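You operate a simulated robot arm through the tools that you are given. There is no shell and no other tool. Be economical: measure what you need, move in short steps, check, and stop when the job is done.

You run a simulated robot arm. Do the job below in one go: nothing can be reset, and whatever is moved stays where it is left.

## Task
Press the cream napkin, then the blue one, each at its label's heat; switch the iron off.
Fine: the iron goes back on its stand; nothing is scorched.

It is judged by the outcome, as a careful person would: the job done as asked, and still so three seconds after it is handed in. It fails if anything else is knocked over, pushed out of place, dropped, spilled or broken. Flat cloth is picked up by pressing the open fingertips on it (5 to 10 N) and closing them slowly along it; thin cloth reads only 2 to 8 mm in the jaws.

## Robot
A 7-joint arm with a two-finger gripper, on a carriage that runs on a rail from [0.031, -1.682] to [-0.002, 0.097] (x, y) and turns from -1.676 to 4.119 rad about z. Base frame: it is fixed where the carriage stands at the start and does not move with it; the origin is on the floor, on the carriage's upright axis, x ahead of it, y to its left, z up. Readings come in m, rad, newtons and seconds.
With the tool pointing down near the work surface it reaches from about 0.36 to 0.78 m from the robot's upright axis, wherever it stands. Its first joint turns from -2.897 to 2.897 rad. Places, roughly: heat dial [0.4, 0.4, 0.8]; iron stand [0.5, 0.4, 0.8]. Payload 2.45 kg.
The tool frame sits at the grasp point (the TCP): z along the fingers, y along the line on which they close. The tips reach 0.023 m beyond it. The gripper opens to 0.072 m. The gripper's body begins 0.04 m behind the TCP.
Orientation is that of the tool frame in the base frame, as a unit quaternion [x, y, z, w]. With the fingers straight down and closing along the base's y, the tool's x points along the base's -x, its y along +y and its z along -z.

## Interface
- The arm moves only by the tool step_arm. Its arguments are lists of equal length, an entry for each row: "travel": the shift along the tool's x, y, z in m, a list of three; "angular": the turn, a rotation vector about the tool's x, y, z in rad, a list of three; "fingers": the gripper command, from -1 (fully open) to 1 (shut), values between in proportion. In form: {"travel": [[x, y, z], ...], "angular": [[rx, ry, rz], ...], "fingers": [fingers, ...]}. A call has 1 to 8 rows; each row is the pose to reach, as a shift and turn from the pose commanded when the call began, along the tool's axes at that moment. Each row takes 0.2 s and may step no farther than 0.05 m and 0.15 rad from the row before; otherwise, or with a gripper value out of range, the whole call is refused. A pose out of reach is approached as far as the arm can. The call stops where the force on the tool passes 50 N (or 10 N more than at its start, if that is more) or the arm is blocked; 0.2 s more then pass. Each finger travels about 0.072 m/s and halts on what it meets, pressing with about 30 N; the grip force reading is that of the motor and also rises with nothing between the fingers. The clock runs only during rows and for 0.2 s after the last one: add rows that repeat a pose to give the fingers time. The reply holds the time, the measured pose of the TCP, the force on the tool along the base axes, the opening and the grip force, in the units named above and with some noise, with the torque about the TCP (base axes, N m) and any sound that the robot's microphone picked up.
- Cameras (640 x 400 px; columns grow to the right, rows downward): "scene" is now at [0.012, 0.2082, 1.5066]; the picture's right is [0.45, -0.89, 0.00], its down [-0.72, -0.36, -0.59] and it looks along [0.53, 0.27, -0.81] (base axes); focal length 258 px, centre (320, 200). "wrist" rides on the gripper at [0.077, 0.017, -0.066] in the tool frame; the picture's right is [-0.22, 0.98, 0.00], its down [-0.56, -0.12, -0.82] and it looks along [-0.80, -0.18, 0.57] (tool axes); focal length 234 px, centre (320, 200).
- grab_frame(camera): a new picture of that camera. No time passes.
- raise_lower(by): slides the trunk up (or, below 0, down) by that many m; the arm and the scene camera ride with it, the base frame stays. It gives what a move gives, with no picture.
- steer(legs): drives the robot by 1 to 6 legs, each [ahead, left, turn to the left] in m, m and rad, along the robot's own axes; the way and the turn of a leg run together, so that a leg with both is an arc; at most 1.5 m and 3.142 rad a leg. The arm and the cameras ride along, it lands a little off, and it stops where it bumps. It keeps to its track: a leg is cut to what the track allows. It gives what a move gives.
- head_to(pan, tilt): turns the head with the scene camera to pan (to the left, within 2.705 rad either way) and tilt (down, from -0.506 to 1.204), counted from straight ahead of the robot. It gives what a move gives.
- locate(camera, pixels): for up to 12 pixels [column, row] of the newest picture of that camera ("zoom" is the newest enlarged one), the place [x, y, z] in the base frame of the surface seen there, good to about 0.002 m, but the place of the scene camera against the robot may be out by one fixed shift of up to 0.018 m in any direction. No time passes.
- enlarge(camera, box): a new picture of the part [left, top, right, bottom] of that camera's present view, enlarged. No time passes.
- close_job(): hands the job in; it is judged then, once.

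Keep the steps short. Do not move on a guess: measure, check each grasp and each placing, and mend mistakes. In all there are 80 turns and 48 pictures (those below and enlarged ones count). Leave the gripper open and the arm clear of the work at the hand-in unless told otherwise, and finish with a single line.

The tools are called after ">>>" as a command line: name --argument value ..., lists and objects as JSON in quotes. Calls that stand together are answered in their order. step_arm: Moves the arm, as the interface text tells. Its arguments: {"type":"object","properties":{"travel":{"type":"array"},"angular":{"type":"array"},"fingers":{"type":"array"}},"required":["travel","angular","fingers"]} The other tools are called the same way: raise_lower (by) slides the trunk up or down; steer (legs) drives the base; head_to (pan, tilt) turns the head that bears the scene camera; grab_frame (camera) takes a picture; locate (camera, pixels) gives the place of the surface under pixels of a picture; enlarge (camera, box) takes an enlarged picture of a part of a camera's view; close_job () hands the job in.

At the start:

```text
time_s: 0.0
position: [0.1806, 0.3588, 1.0927]
tcp_rot: [0.001, 1.0, 0.001, -0.001]
force: [0.1, -0.4, 0.3]
ft_torque: [0.01, 0.0, -0.03]
gripper_width: 0.072
grip_force: 0.1
trunk travel left (down, up): [-0.525, 0.065]
robot x, y, heading: [0.001, 0.0026, 0.004]
head pan, tilt: [0.466, 0.939]
```

scene: 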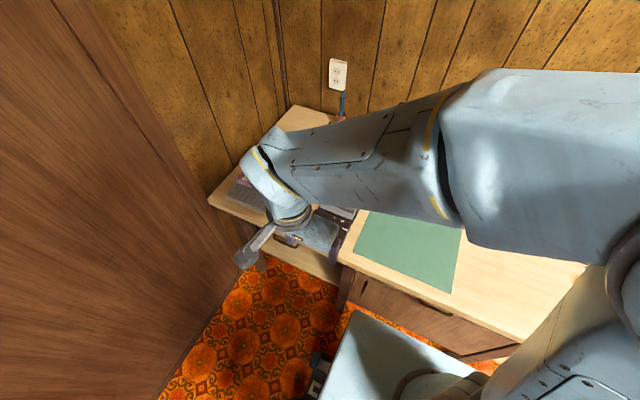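
wrist: 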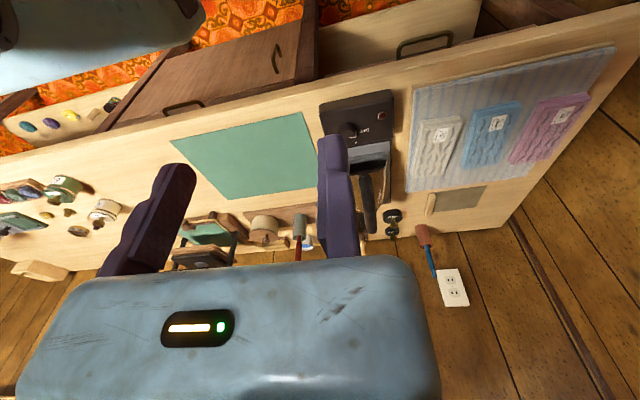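

The wrist view shows three napkins on a striped pad, with the iron on its stand next to the dial. I'll enlarge both areas.

>>> enlarge --camera "wrist" --box '[400, 60, 620, 200]'

>>> enlarge --camera "wrist" --box '[300, 80, 500, 260]'

>>> locate --camera "wrist" --pixels '[[440, 145], [492, 133], [548, 127], [350, 130], [368, 203], [372, 160], [470, 300], [392, 216], [425, 235], [412, 185], [612, 48]]'

```text
2.86 times, centred on (510, 130) of wrist
```

zoom: 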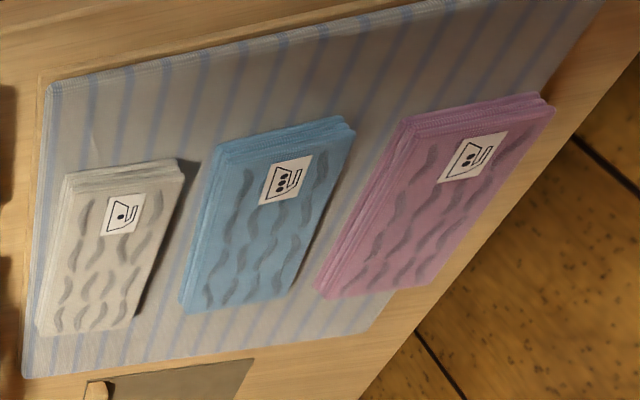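

```text
2.22 times, centred on (400, 170) of wrist
```

zoom: 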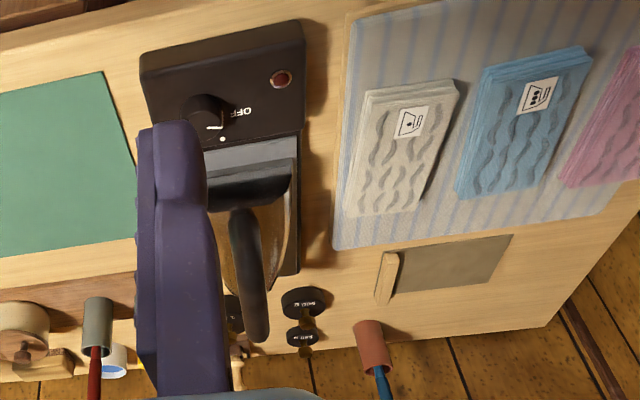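

```text
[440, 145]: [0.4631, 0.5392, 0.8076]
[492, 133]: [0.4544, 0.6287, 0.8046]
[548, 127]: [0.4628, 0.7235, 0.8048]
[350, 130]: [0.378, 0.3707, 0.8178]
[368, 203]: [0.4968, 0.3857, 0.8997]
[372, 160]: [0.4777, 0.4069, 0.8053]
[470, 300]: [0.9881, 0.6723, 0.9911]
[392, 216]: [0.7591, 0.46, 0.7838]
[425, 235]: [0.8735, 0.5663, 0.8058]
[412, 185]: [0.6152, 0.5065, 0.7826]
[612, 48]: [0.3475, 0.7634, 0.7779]
```

The cream label looks like one dot and the blue like three. I'll check the clearance to the brown panel on the left and look closer at the dial.

>>> locate --camera "scene" --pixels '[[100, 200], [150, 150], [200, 230], [60, 300], [245, 260], [340, 75], [285, 240]]'

>>> enlarge --camera "wrist" --box '[310, 85, 410, 165]'

>>> enlarge --camera "wrist" --box '[425, 90, 525, 160]'

```text
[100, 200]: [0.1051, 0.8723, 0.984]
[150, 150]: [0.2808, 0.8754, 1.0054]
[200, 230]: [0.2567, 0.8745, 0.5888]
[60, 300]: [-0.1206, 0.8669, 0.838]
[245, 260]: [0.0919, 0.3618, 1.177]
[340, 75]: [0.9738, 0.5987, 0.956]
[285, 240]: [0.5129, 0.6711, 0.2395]
```

```text
5.00 times, centred on (360, 125) of wrist
```

zoom: 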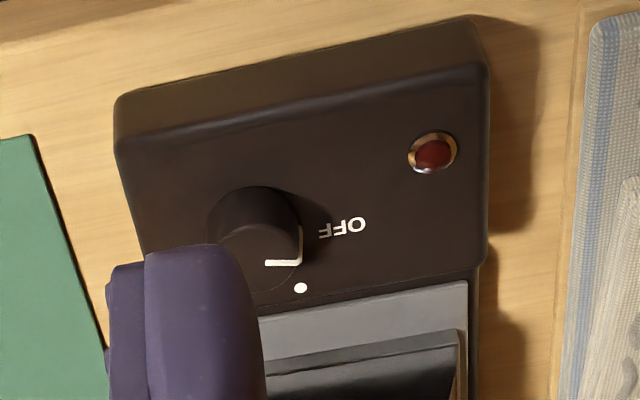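

```text
5.71 times, centred on (475, 125) of wrist
```

zoom: 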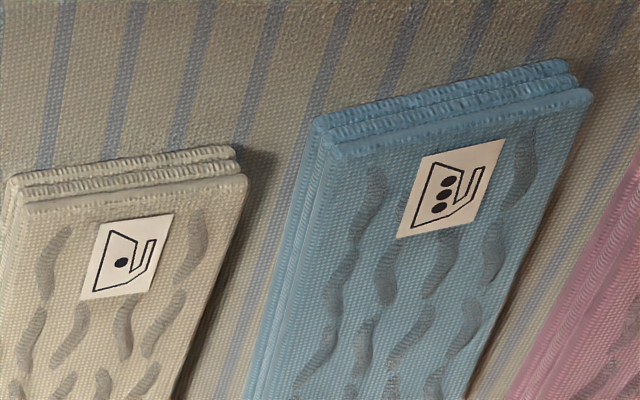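

The dial pointer appears to be at OFF; cream is one dot, blue three. There is room on the left (panel at y≈0.87), so I'll drive to the left end of the rail to reach the napkins, then look again.

>>> steer --legs '[[0, 0.09, 0]]'

>>> grab_frame --camera "wrist"

>>> enlarge --camera "wrist" --box '[240, 80, 400, 180]'

```text
time_s: 1.1
position: [0.1794, 0.4491, 1.0925]
tcp_rot: [0.002, 1.0, 0.001, -0.001]
force: [-0.1, -0.7, 0.5]
ft_torque: [0.01, 0.01, -0.02]
gripper_width: 0.0718
grip_force: 0.0
trunk travel left (down, up): [-0.525, 0.065]
robot x, y, heading: [-0.0008, 0.0861, -0.004]
head pan, tilt: [0.466, 0.939]
```

```text
41 pictures are left
```

wrist: 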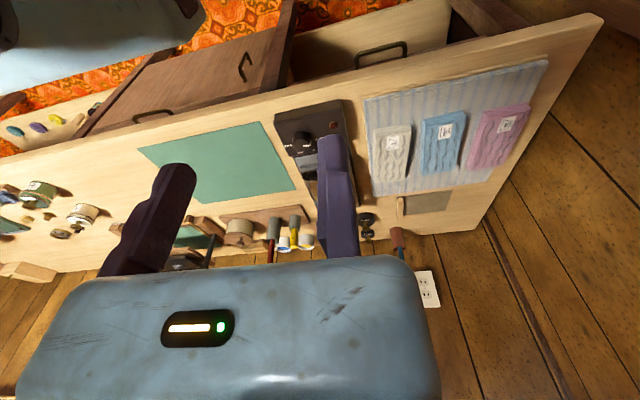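

```text
4.00 times, centred on (320, 130) of wrist
```

zoom: 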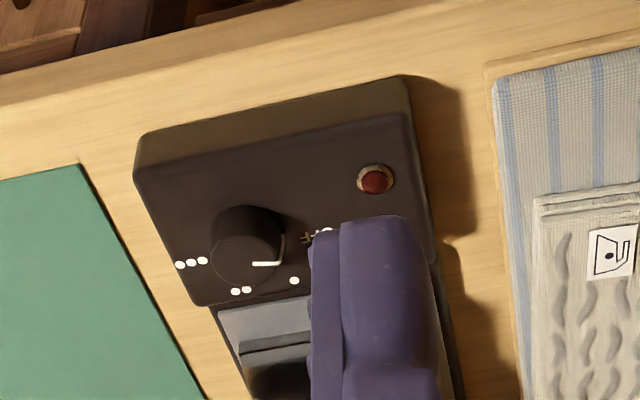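

Dial marks are now visible: OFF (right), • , ••, ••• (left). I'll measure the knob and marks on the zoomed picture.

>>> locate --camera "zoom" --pixels '[[244, 258], [218, 250], [276, 250], [240, 280], [192, 262], [240, 291], [294, 281], [305, 240], [280, 263], [258, 264], [375, 178], [250, 310]]'

>>> step_arm --travel '[[0, -0.05, 0], [0, -0.1, 0], [0, -0.13, 0]]' --angular '[[0, 0, 0], [0, 0, 0], [0, 0, 0]]' --fingers '[-1, -1, -1]'

>>> grab_frame --camera "wrist"

```text
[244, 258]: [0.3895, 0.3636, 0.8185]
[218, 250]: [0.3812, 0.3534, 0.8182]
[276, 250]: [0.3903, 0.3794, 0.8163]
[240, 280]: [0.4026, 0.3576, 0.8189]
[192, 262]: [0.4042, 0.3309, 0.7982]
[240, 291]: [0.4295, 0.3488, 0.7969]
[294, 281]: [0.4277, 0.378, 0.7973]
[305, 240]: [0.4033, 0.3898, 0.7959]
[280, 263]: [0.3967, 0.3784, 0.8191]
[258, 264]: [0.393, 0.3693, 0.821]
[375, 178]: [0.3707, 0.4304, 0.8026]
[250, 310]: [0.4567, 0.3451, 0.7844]
```

```text
time_s: 1.9
position: [0.18, 0.3163, 1.0915]
tcp_rot: [0.003, 1.0, 0.002, -0.001]
force: [-0.6, 0.2, -0.4]
ft_torque: [0.0, 0.02, -0.01]
gripper_width: 0.0719
grip_force: 0.0
trunk travel left (down, up): [-0.525, 0.065]
robot x, y, heading: [-0.0014, 0.0909, 0.001]
head pan, tilt: [0.466, 0.939]
```

```text
39 pictures are left
```

wrist: 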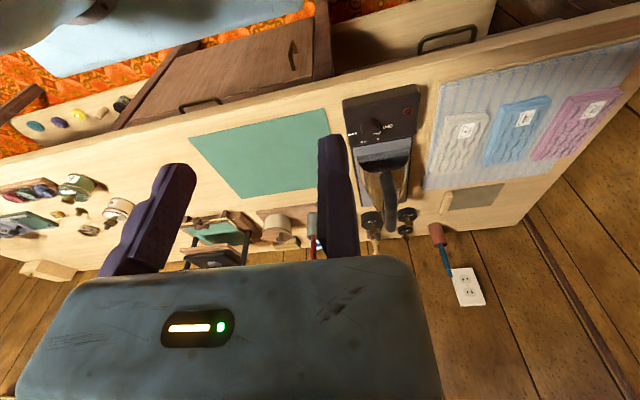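

Knob centre ≈ (0.391, 0.365), top z≈0.819, about 26 mm across; marks step about 48° apart. Now the iron, visible around (385,180).

>>> enlarge --camera "wrist" --box '[330, 80, 450, 240]'

>>> enlarge --camera "wrist" --box '[340, 130, 440, 210]'

>>> locate --camera "zoom" --pixels '[[270, 210], [300, 260], [320, 320], [330, 370], [240, 150], [400, 200], [180, 180], [430, 130], [270, 110], [350, 360], [280, 190], [420, 250]]'

```text
2.50 times, centred on (390, 160) of wrist
```

zoom: 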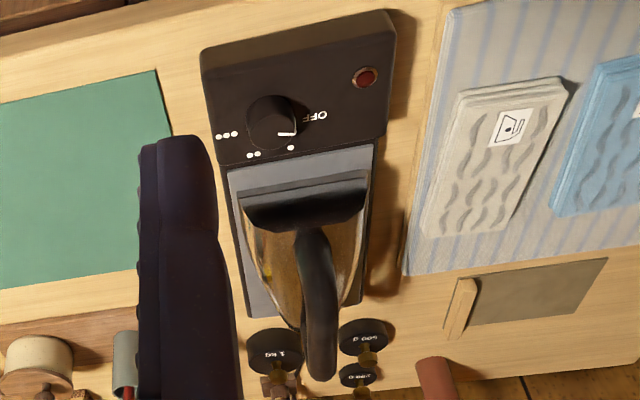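

```text
5.00 times, centred on (390, 170) of wrist
```

zoom: 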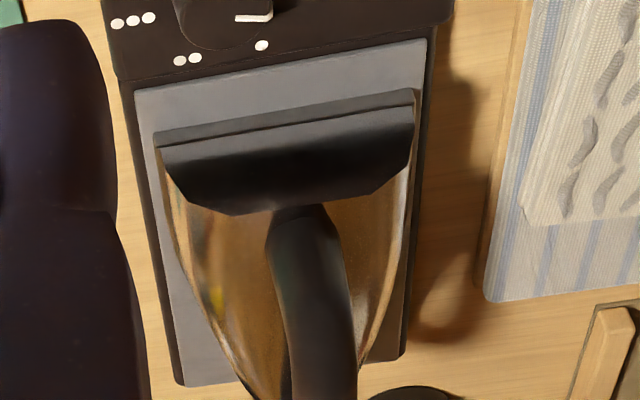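

```text
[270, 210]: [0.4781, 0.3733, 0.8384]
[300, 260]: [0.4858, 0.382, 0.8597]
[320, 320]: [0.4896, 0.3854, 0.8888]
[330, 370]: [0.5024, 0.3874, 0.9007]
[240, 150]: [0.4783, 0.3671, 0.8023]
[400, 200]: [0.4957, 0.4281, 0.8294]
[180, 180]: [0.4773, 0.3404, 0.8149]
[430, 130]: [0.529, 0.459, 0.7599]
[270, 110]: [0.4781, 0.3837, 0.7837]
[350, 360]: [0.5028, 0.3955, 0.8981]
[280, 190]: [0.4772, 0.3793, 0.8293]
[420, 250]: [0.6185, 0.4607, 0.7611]
```

The iron sits flat on its rest, nose toward +x, handle above around (0.50,0.387,0.90). I want an oblique side view for the handle's shape, so I'll yaw the tool about 43° and come nearer.

>>> step_arm --travel '[[-0.02, -0.02, 0.02], [-0.04, -0.04, 0.04], [-0.06, -0.06, 0.06], [-0.08, -0.08, 0.07], [-0.1, -0.1, 0.09]]' --angular '[[0, 0, -0.15], [0, 0, -0.3], [0, 0, -0.45], [0, 0, -0.6], [0, 0, -0.75]]' --fingers '[-1, -1, -1, -1, -1]'

>>> grab_frame --camera "wrist"

```text
time_s: 3.1
position: [0.2795, 0.217, 1.0024]
tcp_rot: [-0.365, 0.931, 0.001, -0.002]
force: [0.8, -0.4, -1.0]
ft_torque: [0.01, -0.02, -0.01]
gripper_width: 0.0719
grip_force: 0.1
trunk travel left (down, up): [-0.525, 0.065]
robot x, y, heading: [-0.0033, 0.0879, -0.001]
head pan, tilt: [0.466, 0.939]
```

```text
36 pictures are left
```

wrist: 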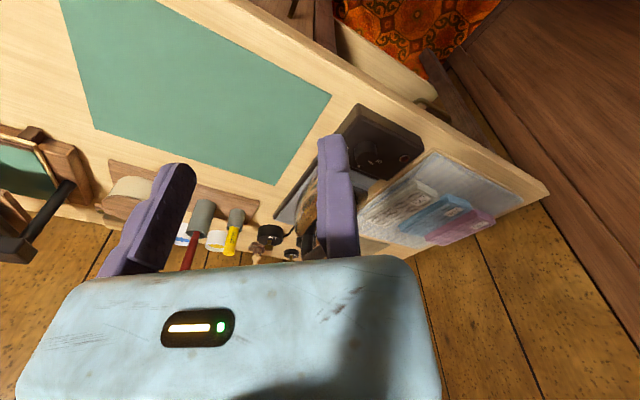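

The iron is hidden behind one finger; a bit more yaw brings it between the fingers.

>>> step_arm --travel '[[0, 0, 0], [0, 0, 0]]' --angular '[[0, 0, -0.15], [0, 0, -0.28]]' --fingers '[-1, -1]'

>>> enlarge --camera "wrist" --box '[180, 100, 360, 270]'

```text
time_s: 3.7
position: [0.2797, 0.2174, 1.0019]
tcp_rot: [-0.491, 0.871, 0.002, -0.002]
force: [0.0, -0.6, -0.8]
ft_torque: [-0.02, 0.01, 0.05]
gripper_width: 0.0724
grip_force: 0.0
trunk travel left (down, up): [-0.525, 0.065]
robot x, y, heading: [-0.0007, 0.0899, -0.002]
head pan, tilt: [0.466, 0.939]
```

```text
2.35 times, centred on (270, 185) of wrist
```

zoom: 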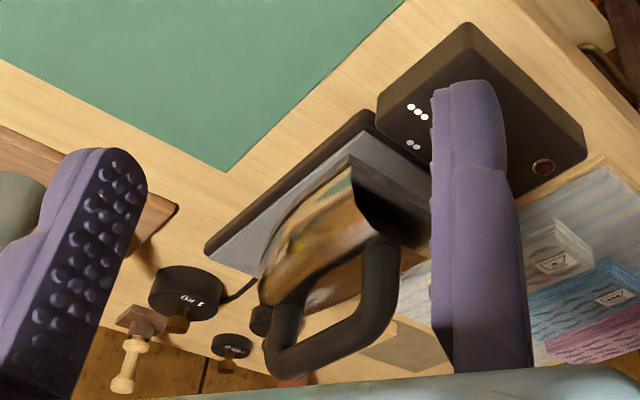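

Clear: a D-shaped handle with a top bar along x. Measuring it.

>>> locate --camera "zoom" --pixels '[[375, 330], [330, 352], [285, 365], [280, 320], [380, 280], [380, 255], [262, 280], [355, 175], [350, 160], [215, 250], [395, 140], [240, 290]]'

>>> enlarge --camera "wrist" --box '[225, 160, 315, 270]'

>>> locate --camera "zoom" --pixels '[[180, 290], [230, 300], [290, 280], [330, 250], [330, 200], [150, 320], [150, 240], [120, 240], [300, 120], [330, 150], [200, 160], [180, 330]]'

```text
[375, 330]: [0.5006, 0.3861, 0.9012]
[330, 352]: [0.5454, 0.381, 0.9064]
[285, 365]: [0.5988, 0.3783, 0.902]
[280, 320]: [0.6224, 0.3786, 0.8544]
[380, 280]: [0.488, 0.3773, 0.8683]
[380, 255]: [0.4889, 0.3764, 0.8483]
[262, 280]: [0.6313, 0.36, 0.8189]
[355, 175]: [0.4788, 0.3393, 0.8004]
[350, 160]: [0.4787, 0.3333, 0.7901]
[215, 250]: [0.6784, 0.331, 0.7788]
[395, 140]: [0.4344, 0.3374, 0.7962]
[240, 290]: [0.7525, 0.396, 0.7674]
```

```text
3.64 times, centred on (270, 215) of wrist
```

zoom: 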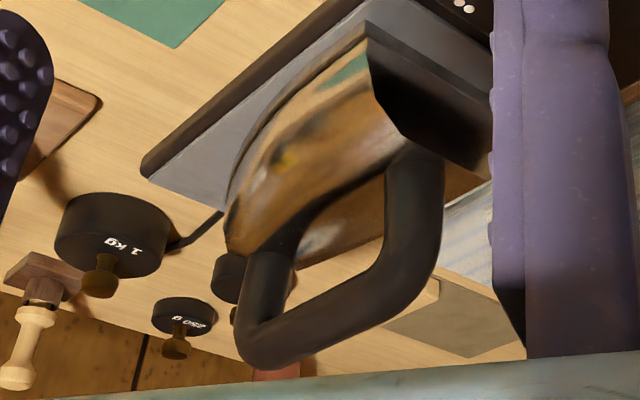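

```text
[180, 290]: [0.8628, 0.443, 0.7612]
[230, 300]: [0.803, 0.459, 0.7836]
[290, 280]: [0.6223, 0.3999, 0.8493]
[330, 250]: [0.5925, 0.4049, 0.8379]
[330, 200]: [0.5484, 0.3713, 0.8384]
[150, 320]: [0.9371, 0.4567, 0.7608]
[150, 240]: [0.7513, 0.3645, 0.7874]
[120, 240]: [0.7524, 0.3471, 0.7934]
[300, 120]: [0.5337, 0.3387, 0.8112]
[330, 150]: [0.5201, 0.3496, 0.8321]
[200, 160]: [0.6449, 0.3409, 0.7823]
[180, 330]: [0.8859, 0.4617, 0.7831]
```

Handle bar: y≈0.385, top z≈0.91, x 0.495–0.605. Body top about 0.845. Now I'll return yaw to 0 and hover with the camera almost above the knob, to measure it before gripping.

>>> step_arm --travel '[[-0.0244, 0.002, 0], [-0.0488, 0.004, 0], [-0.0732, 0.006, 0], [-0.0976, 0.008, 0], [-0.122, 0.01, 0], [-0.1464, 0.011, 0], [-0.171, 0.0128, 0]]' --angular '[[0, 0, 0.147], [0, 0, 0.294], [0, 0, 0.441], [0, 0, 0.588], [0, 0, 0.735], [0, 0, 0.882], [0, 0, 1.03]]' --fingers '[-1, -1, -1, -1, -1, -1, -1]'

>>> grab_frame --camera "wrist"

```text
time_s: 5.3
position: [0.357, 0.3692, 1.0017]
tcp_rot: [0.003, 1.0, 0.001, -0.001]
force: [0.1, 0.3, 0.3]
ft_torque: [0.01, -0.02, 0.01]
gripper_width: 0.0718
grip_force: 0.0
trunk travel left (down, up): [-0.525, 0.065]
robot x, y, heading: [-0.0037, 0.0898, -0.007]
head pan, tilt: [0.466, 0.939]
```

```text
33 pictures are left
```

wrist: 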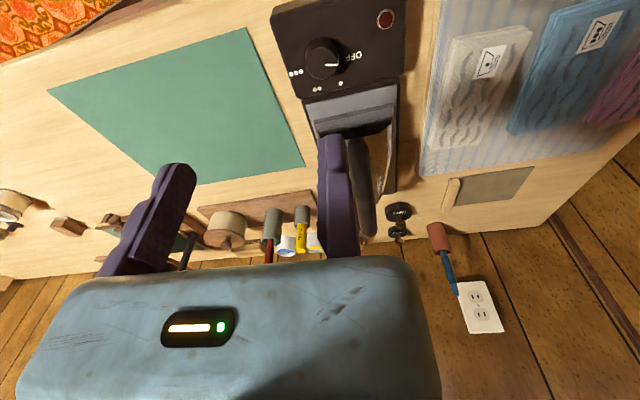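

Good view. Enlarging the knob and measuring it, and the napkins' outlines.

>>> locate --camera "wrist" --pixels '[[456, 38], [528, 30], [437, 145], [478, 150], [500, 85], [550, 10], [512, 130], [570, 140], [420, 172], [440, 5], [590, 120], [460, 190]]'

>>> enlarge --camera "wrist" --box '[270, 0, 420, 110]'

```text
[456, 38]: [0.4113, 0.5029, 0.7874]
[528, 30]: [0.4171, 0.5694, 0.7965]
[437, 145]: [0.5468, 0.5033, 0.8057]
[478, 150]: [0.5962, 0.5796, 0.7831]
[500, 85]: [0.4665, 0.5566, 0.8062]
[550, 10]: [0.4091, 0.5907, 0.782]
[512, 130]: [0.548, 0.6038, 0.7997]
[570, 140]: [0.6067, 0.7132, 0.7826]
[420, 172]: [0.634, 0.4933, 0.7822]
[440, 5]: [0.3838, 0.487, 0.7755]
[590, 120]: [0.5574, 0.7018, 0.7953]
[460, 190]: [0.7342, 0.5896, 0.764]
```

```text
3.64 times, centred on (345, 55) of wrist
```

zoom: 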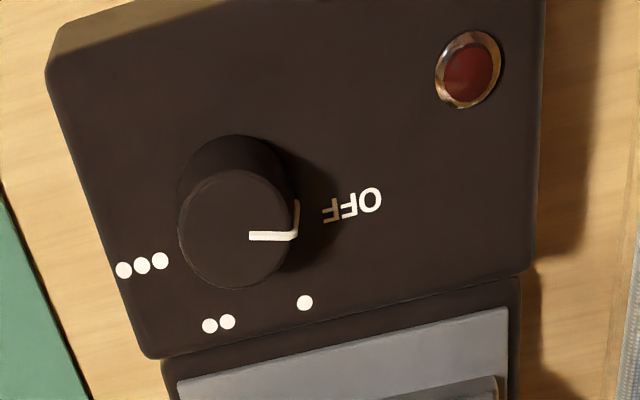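

>>> locate --camera "zoom" --pixels '[[183, 228], [288, 228], [236, 176], [236, 281], [236, 229], [290, 237], [252, 237], [350, 207], [304, 303], [219, 324], [141, 265], [470, 72]]'

```text
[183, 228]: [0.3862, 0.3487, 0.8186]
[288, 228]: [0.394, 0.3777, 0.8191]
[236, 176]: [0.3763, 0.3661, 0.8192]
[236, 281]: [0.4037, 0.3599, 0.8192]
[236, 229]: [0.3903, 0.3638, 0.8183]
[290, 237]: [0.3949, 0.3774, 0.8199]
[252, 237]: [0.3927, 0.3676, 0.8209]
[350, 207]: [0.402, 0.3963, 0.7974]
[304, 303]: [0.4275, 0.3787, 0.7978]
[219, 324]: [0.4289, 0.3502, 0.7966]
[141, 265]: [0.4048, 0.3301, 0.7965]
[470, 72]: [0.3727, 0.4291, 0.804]
```

Knob centre (0.390, 0.3635), radius 14.5 mm; pointer at 70.6° (OFF 70°, • 22°, •• −19°, ••• −66° from +x). I'll lower open fingers around the knob.

>>> step_arm --travel '[[-0.033, -0.0057, 0.03], [-0.033, -0.0057, 0.075], [-0.033, -0.0057, 0.12], [-0.033, -0.0057, 0.155], [-0.033, -0.0057, 0.1757], [-0.033, -0.0057, 0.1757]]' --angular '[[0, 0, 0], [0, 0, 0], [0, 0, 0], [0, 0, 0], [0, 0, 0], [0, 0, 0]]' --fingers '[-1, -1, -1, -1, -1, -1]'

```text
time_s: 6.4
position: [0.3888, 0.3655, 0.8412]
tcp_rot: [0.004, 1.0, 0.002, 0.0]
force: [-3.3, -2.1, 12.8]
ft_torque: [-0.06, 0.2, -0.01]
gripper_width: 0.0722
grip_force: 0.1
trunk travel left (down, up): [-0.525, 0.065]
robot x, y, heading: [-0.0018, 0.089, -0.004]
head pan, tilt: [0.466, 0.939]
stopped in row 5: the force on the tool passed its limit at 60 N (the readings are from after the stop); the commanded pose is now the measured one
```

Unexpected contact at TCP z=0.841. Looking.

>>> grab_frame --camera "wrist"

>>> grab_frame --camera "scene"

```text
31 pictures are left
```

wrist: 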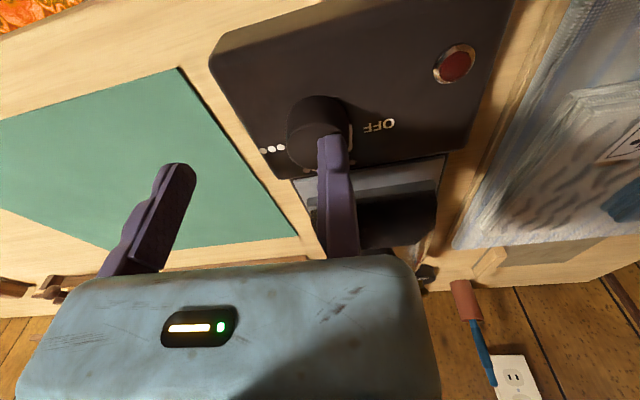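

```text
30 pictures are left
```

scene: 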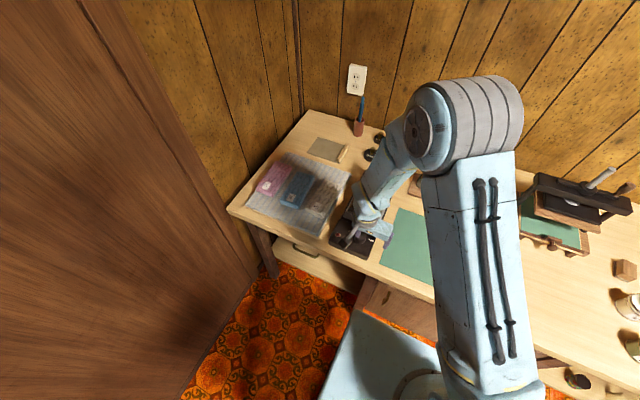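

The right finger seems to sit on the knob, so picture positions and the tool disagree. I'll locate the fingertips themselves in the wrist picture, and knob/arm in scene.

>>> locate --camera "wrist" --pixels '[[332, 145], [340, 180], [178, 172], [170, 200], [345, 240], [130, 260], [308, 125], [300, 145], [310, 155], [372, 127], [453, 65]]'

>>> enlarge --camera "wrist" --box '[260, 80, 400, 200]'

>>> enlarge --camera "scene" --box '[310, 170, 430, 280]'

```text
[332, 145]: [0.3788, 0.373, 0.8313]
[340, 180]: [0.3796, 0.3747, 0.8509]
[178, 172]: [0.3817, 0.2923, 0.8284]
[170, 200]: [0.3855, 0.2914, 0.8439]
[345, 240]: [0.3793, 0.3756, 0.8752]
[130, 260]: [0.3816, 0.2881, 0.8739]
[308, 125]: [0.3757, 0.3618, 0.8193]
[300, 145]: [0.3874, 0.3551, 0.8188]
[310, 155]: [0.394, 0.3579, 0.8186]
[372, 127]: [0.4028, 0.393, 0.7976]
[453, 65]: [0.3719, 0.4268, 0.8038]
```

```text
3.33 times, centred on (330, 140) of wrist
```

zoom: 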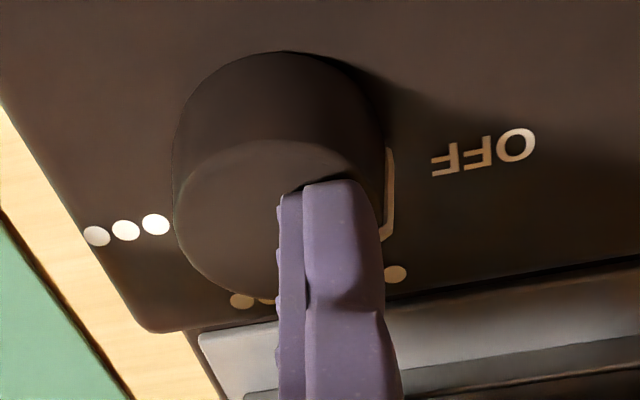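

```text
3.64 times, centred on (370, 225) of scene
```

zoom: 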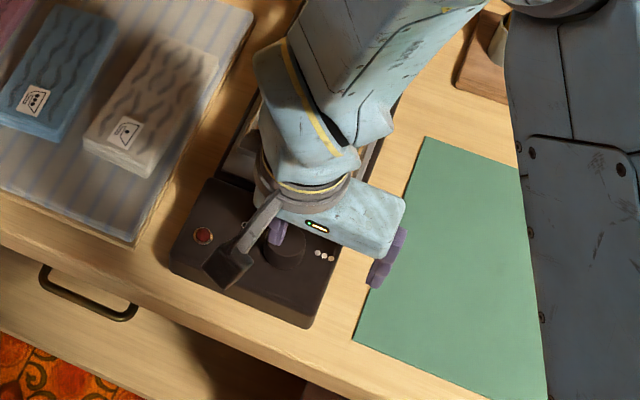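

The fingers measure at y≈0.373 and 0.292 – midpoint ≈0.333, while the reported TCP is 0.3655. So the real grip point is offset about −0.032 m in tool y from the reported one. I'll raise clear and measure the fingers accurately.

>>> step_arm --travel '[[0, 0, -0.04], [0, 0, -0.06]]' --angular '[[0, 0, 0], [0, 0, 0]]' --fingers '[-1, -1]'

>>> enlarge --camera "wrist" --box '[90, 40, 390, 270]'

```text
time_s: 7.0
position: [0.3885, 0.3644, 0.9011]
tcp_rot: [0.004, 1.0, 0.002, 0.0]
force: [0.1, 0.1, -0.8]
ft_torque: [-0.02, -0.03, 0.02]
gripper_width: 0.0719
grip_force: 0.0
trunk travel left (down, up): [-0.525, 0.065]
robot x, y, heading: [-0.0026, 0.0861, -0.004]
head pan, tilt: [0.466, 0.939]
```

```text
1.74 times, centred on (240, 155) of wrist
```

zoom: 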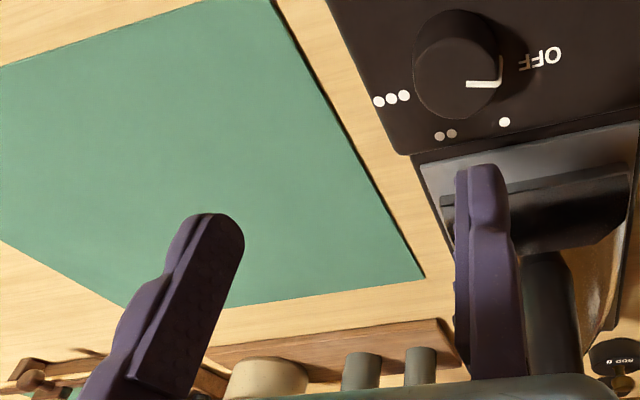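

>>> locate --camera "zoom" --pixels '[[225, 225], [220, 270], [215, 300], [190, 240], [175, 290], [465, 185], [461, 210], [485, 180], [485, 210], [502, 200], [203, 217], [240, 240]]'

```text
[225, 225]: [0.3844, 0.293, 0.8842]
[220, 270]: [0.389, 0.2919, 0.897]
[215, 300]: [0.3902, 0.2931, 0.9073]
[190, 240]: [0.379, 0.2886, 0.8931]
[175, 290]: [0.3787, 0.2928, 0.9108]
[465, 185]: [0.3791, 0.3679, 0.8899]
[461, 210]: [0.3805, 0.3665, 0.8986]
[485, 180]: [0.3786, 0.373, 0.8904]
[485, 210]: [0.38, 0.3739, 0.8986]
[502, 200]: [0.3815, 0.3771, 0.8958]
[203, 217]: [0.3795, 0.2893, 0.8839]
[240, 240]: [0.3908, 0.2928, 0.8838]
```

Inner faces are at y=0.2928 and 0.366 (mid 0.3294) with reported 0.3644: real grip centre is −0.035 m in tool y. I'll shift +0.034 in y to centre on the knob, and check before descending.

>>> step_arm --travel '[[-0.003, 0.034, 0], [-0.003, 0.034, 0.03], [-0.003, 0.034, 0.052]]' --angular '[[0, 0, 0], [0, 0, 0], [0, 0, 0]]' --fingers '[-1, -1, -1]'

>>> enlarge --camera "wrist" --box '[90, 40, 390, 270]'

```text
time_s: 7.8
position: [0.393, 0.3987, 0.8492]
tcp_rot: [0.004, 1.0, 0.002, -0.001]
force: [0.6, -0.7, 0.3]
ft_torque: [0.0, 0.01, 0.01]
gripper_width: 0.0719
grip_force: 0.0
trunk travel left (down, up): [-0.525, 0.065]
robot x, y, heading: [-0.0011, 0.0882, -0.006]
head pan, tilt: [0.466, 0.939]
```

```text
1.74 times, centred on (240, 155) of wrist
```

zoom: 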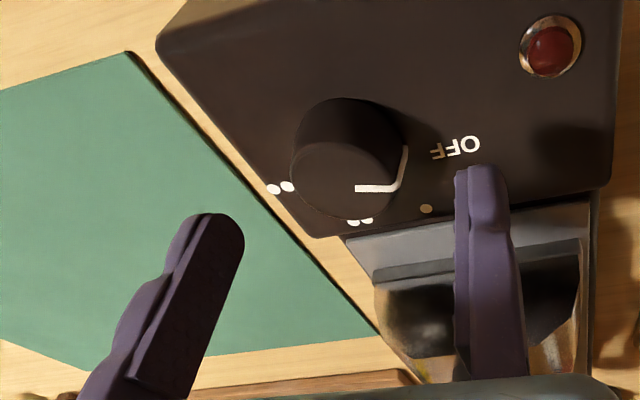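

The knob is centred between the fingers. Descend 23 mm and close.

>>> step_arm --travel '[[0, 0, 0.012], [0, 0, 0.023], [0, 0, 0.023], [0, 0, 0.023], [0, 0, 0.023], [0, 0, 0.023]]' --angular '[[0, 0, 0], [0, 0, 0], [0, 0, 0], [0, 0, 0], [0, 0, 0], [0, 0, 0]]' --fingers '[-1, -1, 0, 0.5, 1, 1]'

```text
time_s: 9.2
position: [0.3921, 0.3949, 0.8253]
tcp_rot: [0.005, 1.0, 0.001, -0.001]
force: [0.8, -29.3, -1.6]
ft_torque: [-0.62, 0.39, 0.03]
gripper_width: 0.0484
grip_force: 30.0
trunk travel left (down, up): [-0.525, 0.065]
robot x, y, heading: [-0.0025, 0.0848, -0.002]
head pan, tilt: [0.466, 0.939]
```

Width stuck at 0.048 with a −29 N side force: only one finger is on the knob. Looking.

>>> enlarge --camera "wrist" --box '[90, 40, 390, 270]'

>>> locate --camera "zoom" --pixels '[[225, 225], [230, 270], [250, 260], [465, 185], [461, 210], [440, 200], [420, 200], [300, 150], [350, 150]]'

```text
1.74 times, centred on (240, 155) of wrist
```

zoom: 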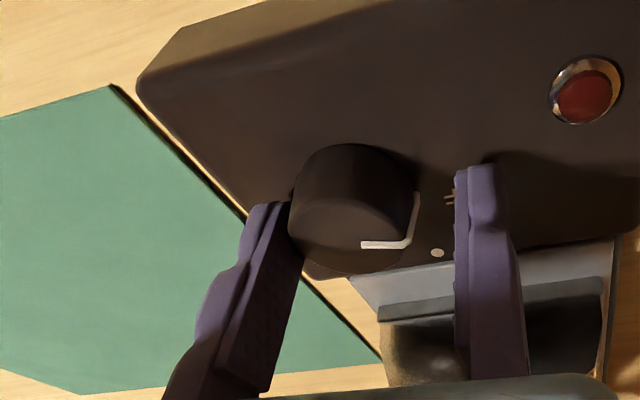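

```text
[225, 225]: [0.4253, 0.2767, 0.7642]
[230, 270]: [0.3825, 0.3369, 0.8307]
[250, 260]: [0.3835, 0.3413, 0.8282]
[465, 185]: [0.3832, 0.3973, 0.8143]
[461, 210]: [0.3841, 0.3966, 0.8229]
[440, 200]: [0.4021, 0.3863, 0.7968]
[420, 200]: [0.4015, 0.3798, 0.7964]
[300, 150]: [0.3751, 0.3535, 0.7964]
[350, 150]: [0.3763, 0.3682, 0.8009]
```

Only the far finger moves: this gripper has a fixed right jaw (inner face ≈ reported y +0.0018) and one moving jaw. So I should lay the fixed jaw against the object and then close. Open, shift −0.021 in y, close on the knob.

>>> step_arm --travel '[[0, 0, 0], [0, -0.01, 0], [0, -0.0205, 0], [0, -0.0205, 0], [0, -0.0205, 0], [0, -0.0205, 0], [0, -0.0205, 0]]' --angular '[[0, 0, 0], [0, 0, 0], [0, 0, 0], [0, 0, 0], [0, 0, 0], [0, 0, 0], [0, 0, 0]]' --fingers '[-1, -1, -1, -0.3, 0.2, 0.6, 1]'

>>> enlarge --camera "wrist" --box '[190, 40, 430, 220]'

```text
time_s: 10.8
position: [0.3915, 0.38, 0.8256]
tcp_rot: [0.003, 1.0, 0.003, 0.001]
force: [0.8, 13.7, 5.9]
ft_torque: [-0.36, -0.3, 0.03]
gripper_width: 0.034
grip_force: 44.6
trunk travel left (down, up): [-0.525, 0.065]
robot x, y, heading: [-0.0014, 0.089, -0.001]
head pan, tilt: [0.466, 0.939]
```

```text
2.22 times, centred on (310, 130) of wrist
```

zoom: 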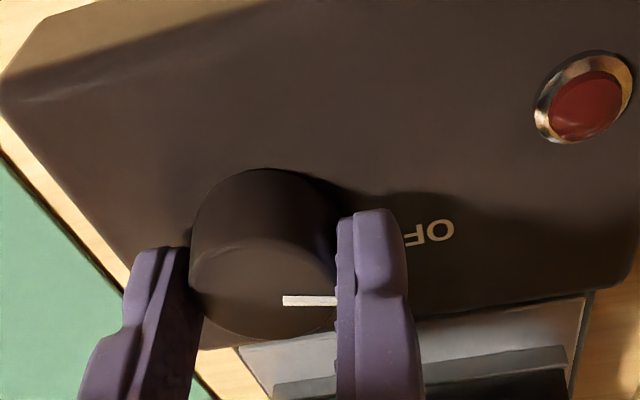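

Gripped (width 0.034). A slight side load, so I'll ease +2 mm in y and turn 0.82 rad clockwise about the knob's axis toward •.

>>> step_arm --travel '[[-0.0021, 0.0019, 0], [-0.0041, 0.0014, 0], [-0.0061, 0.0007, 0], [-0.008, -0.0003, 0], [-0.0097, -0.0015, 0], [-0.011, -0.0028, 0], [-0.011, -0.0028, 0]]' --angular '[[0, 0, 0.14], [0, 0, 0.28], [0, 0, 0.42], [0, 0, 0.56], [0, 0, 0.7], [0, 0, 0.82], [0, 0, 0.82]]' --fingers '[1, 1, 1, 1, 1, 1, 1]'

>>> enlarge --camera "wrist" --box '[190, 20, 430, 200]'

```text
time_s: 12.4
position: [0.4055, 0.3753, 0.8263]
tcp_rot: [0.403, 0.915, 0.001, 0.0]
force: [9.6, 2.5, 20.6]
ft_torque: [-0.97, -0.13, 0.07]
gripper_width: 0.0339
grip_force: 45.1
trunk travel left (down, up): [-0.525, 0.065]
robot x, y, heading: [-0.0026, 0.0892, -0.004]
head pan, tilt: [0.466, 0.939]
```

```text
2.22 times, centred on (310, 110) of wrist
```

zoom: 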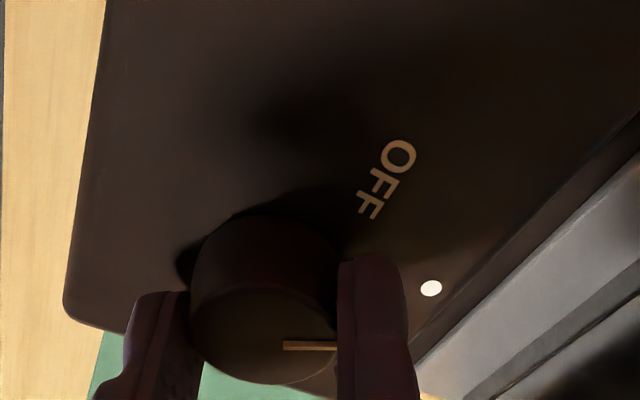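

The knob turned with the gripper. Release, back off the fixed jaw slightly, lift, and view the pointer and lamp.

>>> step_arm --travel '[[0, 0, 0], [0, 0, 0], [0, 0.005, 0], [0, 0.005, -0.045], [0, 0.005, -0.09], [0.03, 0.005, -0.13], [0.06, 0.005, -0.17]]' --angular '[[0, 0, 0], [0, 0, 0], [0, 0, 0], [0, 0, -0.1], [0, 0, -0.25], [0, 0, -0.4], [0, 0, -0.55]]' --fingers '[0, -1, -1, -1, -1, -1, -1]'

>>> enlarge --camera "wrist" --box '[250, 0, 490, 160]'

```text
time_s: 14.0
position: [0.3669, 0.4209, 0.9929]
tcp_rot: [0.137, 0.991, 0.001, -0.001]
force: [-0.1, 0.1, 0.3]
ft_torque: [0.02, -0.02, 0.01]
gripper_width: 0.072
grip_force: 0.0
trunk travel left (down, up): [-0.525, 0.065]
robot x, y, heading: [-0.0049, 0.0876, -0.004]
head pan, tilt: [0.466, 0.939]
```

```text
2.50 times, centred on (370, 80) of wrist
```

zoom: 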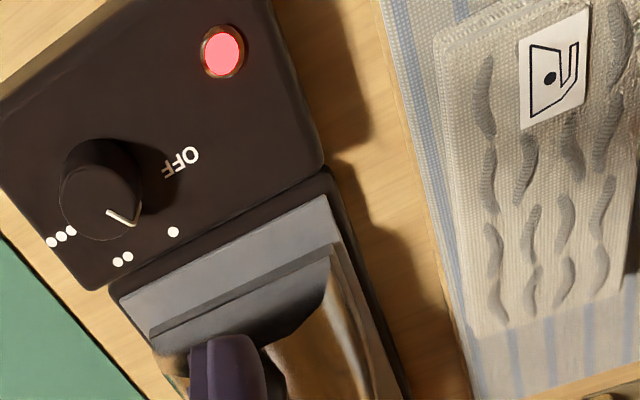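

The lamp is lit (heating). Checking pointer angle against the • mark.

>>> locate --camera "zoom" --pixels '[[132, 223], [108, 212], [100, 205], [173, 232], [123, 257], [180, 163], [60, 237], [60, 205], [142, 205]]'

```text
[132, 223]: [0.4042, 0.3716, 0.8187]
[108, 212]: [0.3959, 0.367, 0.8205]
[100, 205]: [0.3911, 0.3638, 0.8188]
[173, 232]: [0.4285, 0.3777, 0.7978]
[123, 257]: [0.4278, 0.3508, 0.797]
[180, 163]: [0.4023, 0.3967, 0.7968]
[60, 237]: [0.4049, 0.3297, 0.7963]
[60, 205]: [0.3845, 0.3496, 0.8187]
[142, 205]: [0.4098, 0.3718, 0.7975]
```

Pointer is at ~29°, the • mark at ~21°: 8° short. I'll mend that while it heats: regrip and turn a little more.

>>> step_arm --travel '[[-0.0168, -0.014, 0.03], [-0.0336, -0.0283, 0.06], [-0.0336, -0.0283, 0.105], [-0.0336, -0.0283, 0.145], [-0.0336, -0.0283, 0.167], [-0.0336, -0.0283, 0.167]]' --angular '[[0, 0, -0.14], [0, 0, -0.275], [0, 0, -0.275], [0, 0, -0.275], [0, 0, -0.275], [0, 0, -0.275]]' --fingers '[-1, -1, -1, -1, -1, -1]'

```text
time_s: 15.4
position: [0.3916, 0.3873, 0.8279]
tcp_rot: [0.001, 1.0, 0.002, 0.0]
force: [0.6, 0.1, 0.3]
ft_torque: [0.0, 0.01, -0.01]
gripper_width: 0.0721
grip_force: 0.1
trunk travel left (down, up): [-0.525, 0.065]
robot x, y, heading: [-0.0002, 0.0858, -0.0]
head pan, tilt: [0.466, 0.939]
```

Shift the fixed jaw to the knob, close, and turn 0.17 rad.

>>> step_arm --travel '[[0, -0.006, 0], [0, -0.006, 0], [0, -0.006, 0], [0, -0.006, 0], [0, -0.006, 0], [-0.0013, -0.0061, 0], [-0.0025, -0.0062, 0], [-0.0025, -0.0062, 0]]' --angular '[[0, 0, 0], [0, 0, 0], [0, 0, 0], [0, 0, 0], [0, 0, 0], [0, 0, 0.085], [0, 0, 0.17], [0, 0, 0.17]]' --fingers '[-0.3, 0.2, 0.6, 1, 1, 1, 1, 1]'

>>> step_arm --travel '[[0, 0, 0], [0, 0, 0], [0, 0.004, 0], [0, 0.004, -0.045], [0.02, 0.004, -0.09], [0.04, 0.004, -0.13], [0.05, 0.004, -0.17]]' --angular '[[0, 0, 0], [0, 0, 0], [0, 0, 0], [0, 0, -0.1], [0, 0, -0.17], [0, 0, -0.17], [0, 0, -0.17]]' --fingers '[0, -1, -1, -1, -1, -1, -1]'

>>> enlarge --camera "wrist" --box '[250, 0, 490, 160]'

```text
time_s: 17.2
position: [0.3948, 0.3802, 0.8291]
tcp_rot: [0.087, 0.996, 0.002, 0.0]
force: [4.7, -17.9, 8.5]
ft_torque: [-0.69, 0.45, 0.11]
gripper_width: 0.0338
grip_force: 45.2
trunk travel left (down, up): [-0.525, 0.065]
robot x, y, heading: [-0.0014, 0.0882, -0.006]
head pan, tilt: [0.466, 0.939]
```

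```text
time_s: 18.8
position: [0.3442, 0.3922, 0.9979]
tcp_rot: [0.003, 1.0, 0.002, -0.001]
force: [0.5, 0.3, 0.1]
ft_torque: [-0.03, -0.02, -0.03]
gripper_width: 0.0719
grip_force: 0.1
trunk travel left (down, up): [-0.525, 0.065]
robot x, y, heading: [-0.0034, 0.0889, -0.006]
head pan, tilt: [0.466, 0.939]
```

```text
2.50 times, centred on (370, 80) of wrist
```

zoom: 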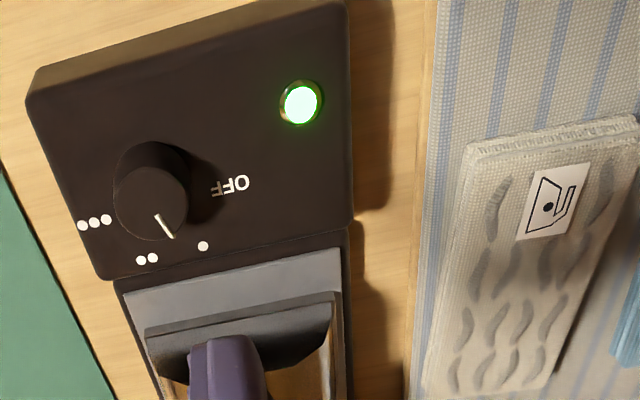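

>>> locate --camera "zoom" --pixels '[[172, 236], [156, 215], [151, 203], [203, 246], [147, 260], [230, 186], [95, 223], [115, 200], [187, 200]]'

```text
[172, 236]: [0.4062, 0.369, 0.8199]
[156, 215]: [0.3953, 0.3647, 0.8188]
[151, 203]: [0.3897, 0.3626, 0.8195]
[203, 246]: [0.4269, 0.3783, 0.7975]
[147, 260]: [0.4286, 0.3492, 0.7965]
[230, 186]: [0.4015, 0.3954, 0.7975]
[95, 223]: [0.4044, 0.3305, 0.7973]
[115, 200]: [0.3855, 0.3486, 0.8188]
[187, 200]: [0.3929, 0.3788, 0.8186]
```

Pointer now 21.5° – on the • mark; the lamp is green (ready). Moving above the iron's handle to measure it for the grip.

>>> step_arm --travel '[[-0.04, 0.01, 0], [-0.08, 0.02, 0], [-0.12, 0.028, 0], [-0.156, 0.028, 0.0], [-0.156, 0.028, 0.0]]' --angular '[[0, 0, 0], [0, 0, 0], [0, 0, 0], [0, 0, 0], [0, 0, 0]]' --fingers '[-1, -1, -1, -1, -1]'

>>> enlarge --camera "wrist" --box '[150, 20, 450, 230]'

```text
time_s: 20.0
position: [0.5041, 0.421, 0.9976]
tcp_rot: [0.001, 1.0, 0.002, 0.0]
force: [0.0, 0.1, -0.9]
ft_torque: [0.0, 0.01, 0.04]
gripper_width: 0.072
grip_force: 0.0
trunk travel left (down, up): [-0.525, 0.065]
robot x, y, heading: [-0.0008, 0.0848, -0.005]
head pan, tilt: [0.466, 0.939]
```

```text
1.90 times, centred on (300, 125) of wrist
```

zoom: 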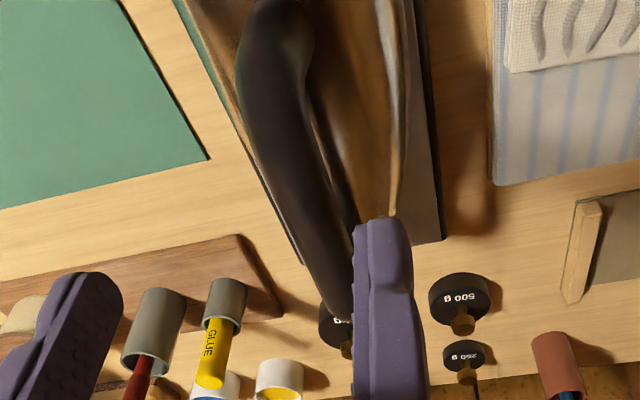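

>>> locate --camera "zoom" --pixels '[[245, 100], [275, 100], [305, 100], [262, 170], [290, 170], [318, 160], [300, 240], [320, 240], [345, 235], [335, 310], [395, 210], [265, 20]]'

```text
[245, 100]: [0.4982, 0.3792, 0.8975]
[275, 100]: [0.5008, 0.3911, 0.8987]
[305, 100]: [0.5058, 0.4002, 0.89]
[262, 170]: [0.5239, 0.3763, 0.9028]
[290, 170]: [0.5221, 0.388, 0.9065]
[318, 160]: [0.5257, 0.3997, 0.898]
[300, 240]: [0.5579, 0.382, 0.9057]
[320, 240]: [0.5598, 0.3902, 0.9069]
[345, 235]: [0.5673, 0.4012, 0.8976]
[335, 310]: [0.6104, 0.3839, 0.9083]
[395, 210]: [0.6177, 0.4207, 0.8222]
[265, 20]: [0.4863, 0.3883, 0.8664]
```

Handle bar: y 0.376–0.4005, top z 0.9075. Descend around it at x≈0.55 with the fixed jaw just beyond its +y side, then ease over and close.

>>> step_arm --travel '[[-0.023, -0.008, 0], [-0.046, -0.015, 0.02], [-0.046, -0.015, 0.06], [-0.046, -0.015, 0.09], [-0.046, -0.015, 0.1026], [-0.046, -0.02, 0.1026], [-0.046, -0.0205, 0.1026]]' --angular '[[0, 0, 0], [0, 0, 0], [0, 0, 0], [0, 0, 0], [0, 0, 0], [0, 0, 0], [0, 0, 0]]' --fingers '[-1, -1, -1, -1, -1, -1, -1]'

```text
time_s: 21.6
position: [0.548, 0.4005, 0.8967]
tcp_rot: [0.001, 1.0, 0.001, 0.001]
force: [-0.1, 2.9, 0.0]
ft_torque: [0.0, -0.02, 0.04]
gripper_width: 0.072
grip_force: 0.1
trunk travel left (down, up): [-0.525, 0.065]
robot x, y, heading: [0.001, 0.0888, -0.001]
head pan, tilt: [0.466, 0.939]
```

Light contact of the fixed jaw. Close.

>>> step_arm --travel '[[0, 0, 0], [0, 0, 0], [0, 0, 0], [0, 0, 0], [0, 0, 0], [0, 0, 0]]' --angular '[[0, 0, 0], [0, 0, 0], [0, 0, 0], [0, 0, 0], [0, 0, 0], [0, 0, 0]]' --fingers '[-0.3, 0.2, 0.6, 1, 1, 1]'

```text
time_s: 23.0
position: [0.5481, 0.4003, 0.8958]
tcp_rot: [0.002, 1.0, 0.001, 0.001]
force: [0.0, -0.1, 0.3]
ft_torque: [-0.05, -0.14, 0.35]
gripper_width: 0.0267
grip_force: 29.8
trunk travel left (down, up): [-0.525, 0.065]
robot x, y, heading: [-0.0033, 0.0898, -0.003]
head pan, tilt: [0.466, 0.939]
```

Grip is firm (0.0267 m). Lift 4 cm and check.

>>> step_arm --travel '[[0, 0, -0.01], [0, 0, -0.025], [0, 0, -0.045], [0, 0, -0.06], [0, 0, -0.06]]' --angular '[[0, 0, 0], [0, 0, 0], [0, 0, 0], [0, 0, 0], [0, 0, 0]]' --fingers '[1, 1, 1, 1, 1]'

>>> grab_frame --camera "wrist"

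>>> grab_frame --camera "scene"

```text
time_s: 24.2
position: [0.5484, 0.4003, 0.9564]
tcp_rot: [0.001, 1.0, 0.002, -0.001]
force: [0.7, 0.8, -10.1]
ft_torque: [0.1, 0.2, 0.03]
gripper_width: 0.0263
grip_force: 29.6
trunk travel left (down, up): [-0.525, 0.065]
robot x, y, heading: [-0.0012, 0.0882, -0.003]
head pan, tilt: [0.466, 0.939]
```

```text
19 pictures are left
```

wrist: 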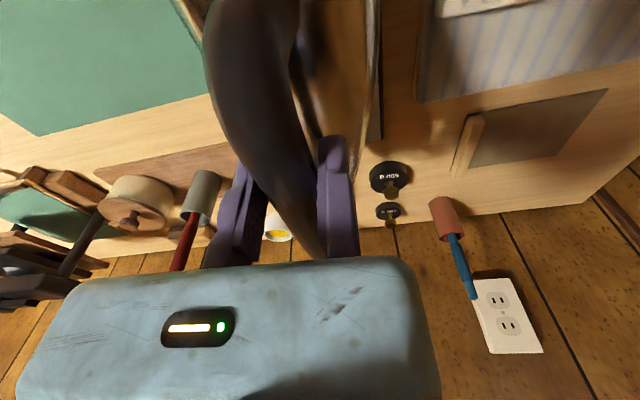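

```text
18 pictures are left
```

scene: 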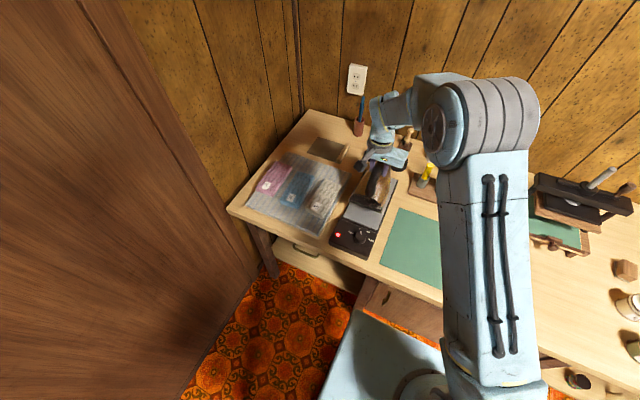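

The iron is lifted level (10 N weight). Carry it over the cream napkin: target TCP (0.475, 0.549), soleplate ~4 cm above it.

>>> step_arm --travel '[[0.018, 0.037, 0], [0.036, 0.074, 0], [0.055, 0.112, 0], [0.0734, 0.149, 0], [0.0734, 0.149, 0]]' --angular '[[0, 0, 0], [0, 0, 0], [0, 0, 0], [0, 0, 0], [0, 0, 0]]' --fingers '[1, 1, 1, 1, 1]'

>>> enlarge --camera "scene" --box '[220, 120, 420, 260]'

```text
time_s: 25.4
position: [0.4776, 0.5487, 0.9546]
tcp_rot: [0.002, 1.0, 0.0, 0.001]
force: [-0.6, 0.8, -10.1]
ft_torque: [0.12, 0.21, 0.0]
gripper_width: 0.0265
grip_force: 29.9
trunk travel left (down, up): [-0.525, 0.065]
robot x, y, heading: [-0.006, 0.0914, 0.0]
head pan, tilt: [0.466, 0.939]
```

```text
2.86 times, centred on (320, 190) of scene
```

zoom: 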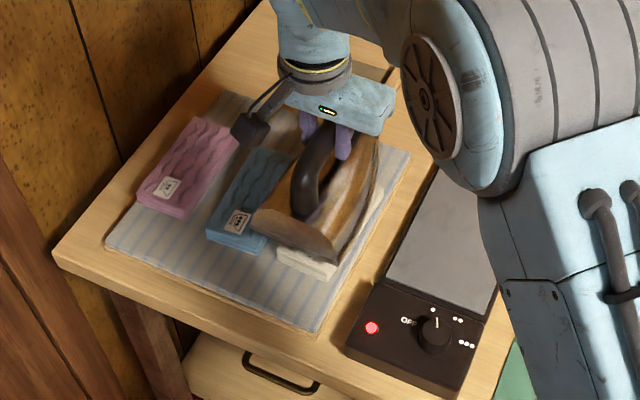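

Aligned above the cream napkin. Lower to contact.

>>> step_arm --travel '[[0.002, 0, 0.015], [0.002, 0, 0.028], [0.002, 0, 0.034], [0.002, 0, 0.038], [0.002, 0, 0.041]]' --angular '[[0, 0, 0], [0, 0, 0], [0, 0, 0], [0, 0, 0], [0, 0, 0]]' --fingers '[1, 1, 1, 1, 1]'

```text
time_s: 26.6
position: [0.4718, 0.5497, 0.9175]
tcp_rot: [0.001, 1.0, 0.003, 0.002]
force: [1.5, 8.2, 20.3]
ft_torque: [-0.21, -0.11, 0.08]
gripper_width: 0.0267
grip_force: 29.9
trunk travel left (down, up): [-0.525, 0.065]
robot x, y, heading: [-0.0021, 0.09, -0.001]
head pan, tilt: [0.466, 0.939]
```

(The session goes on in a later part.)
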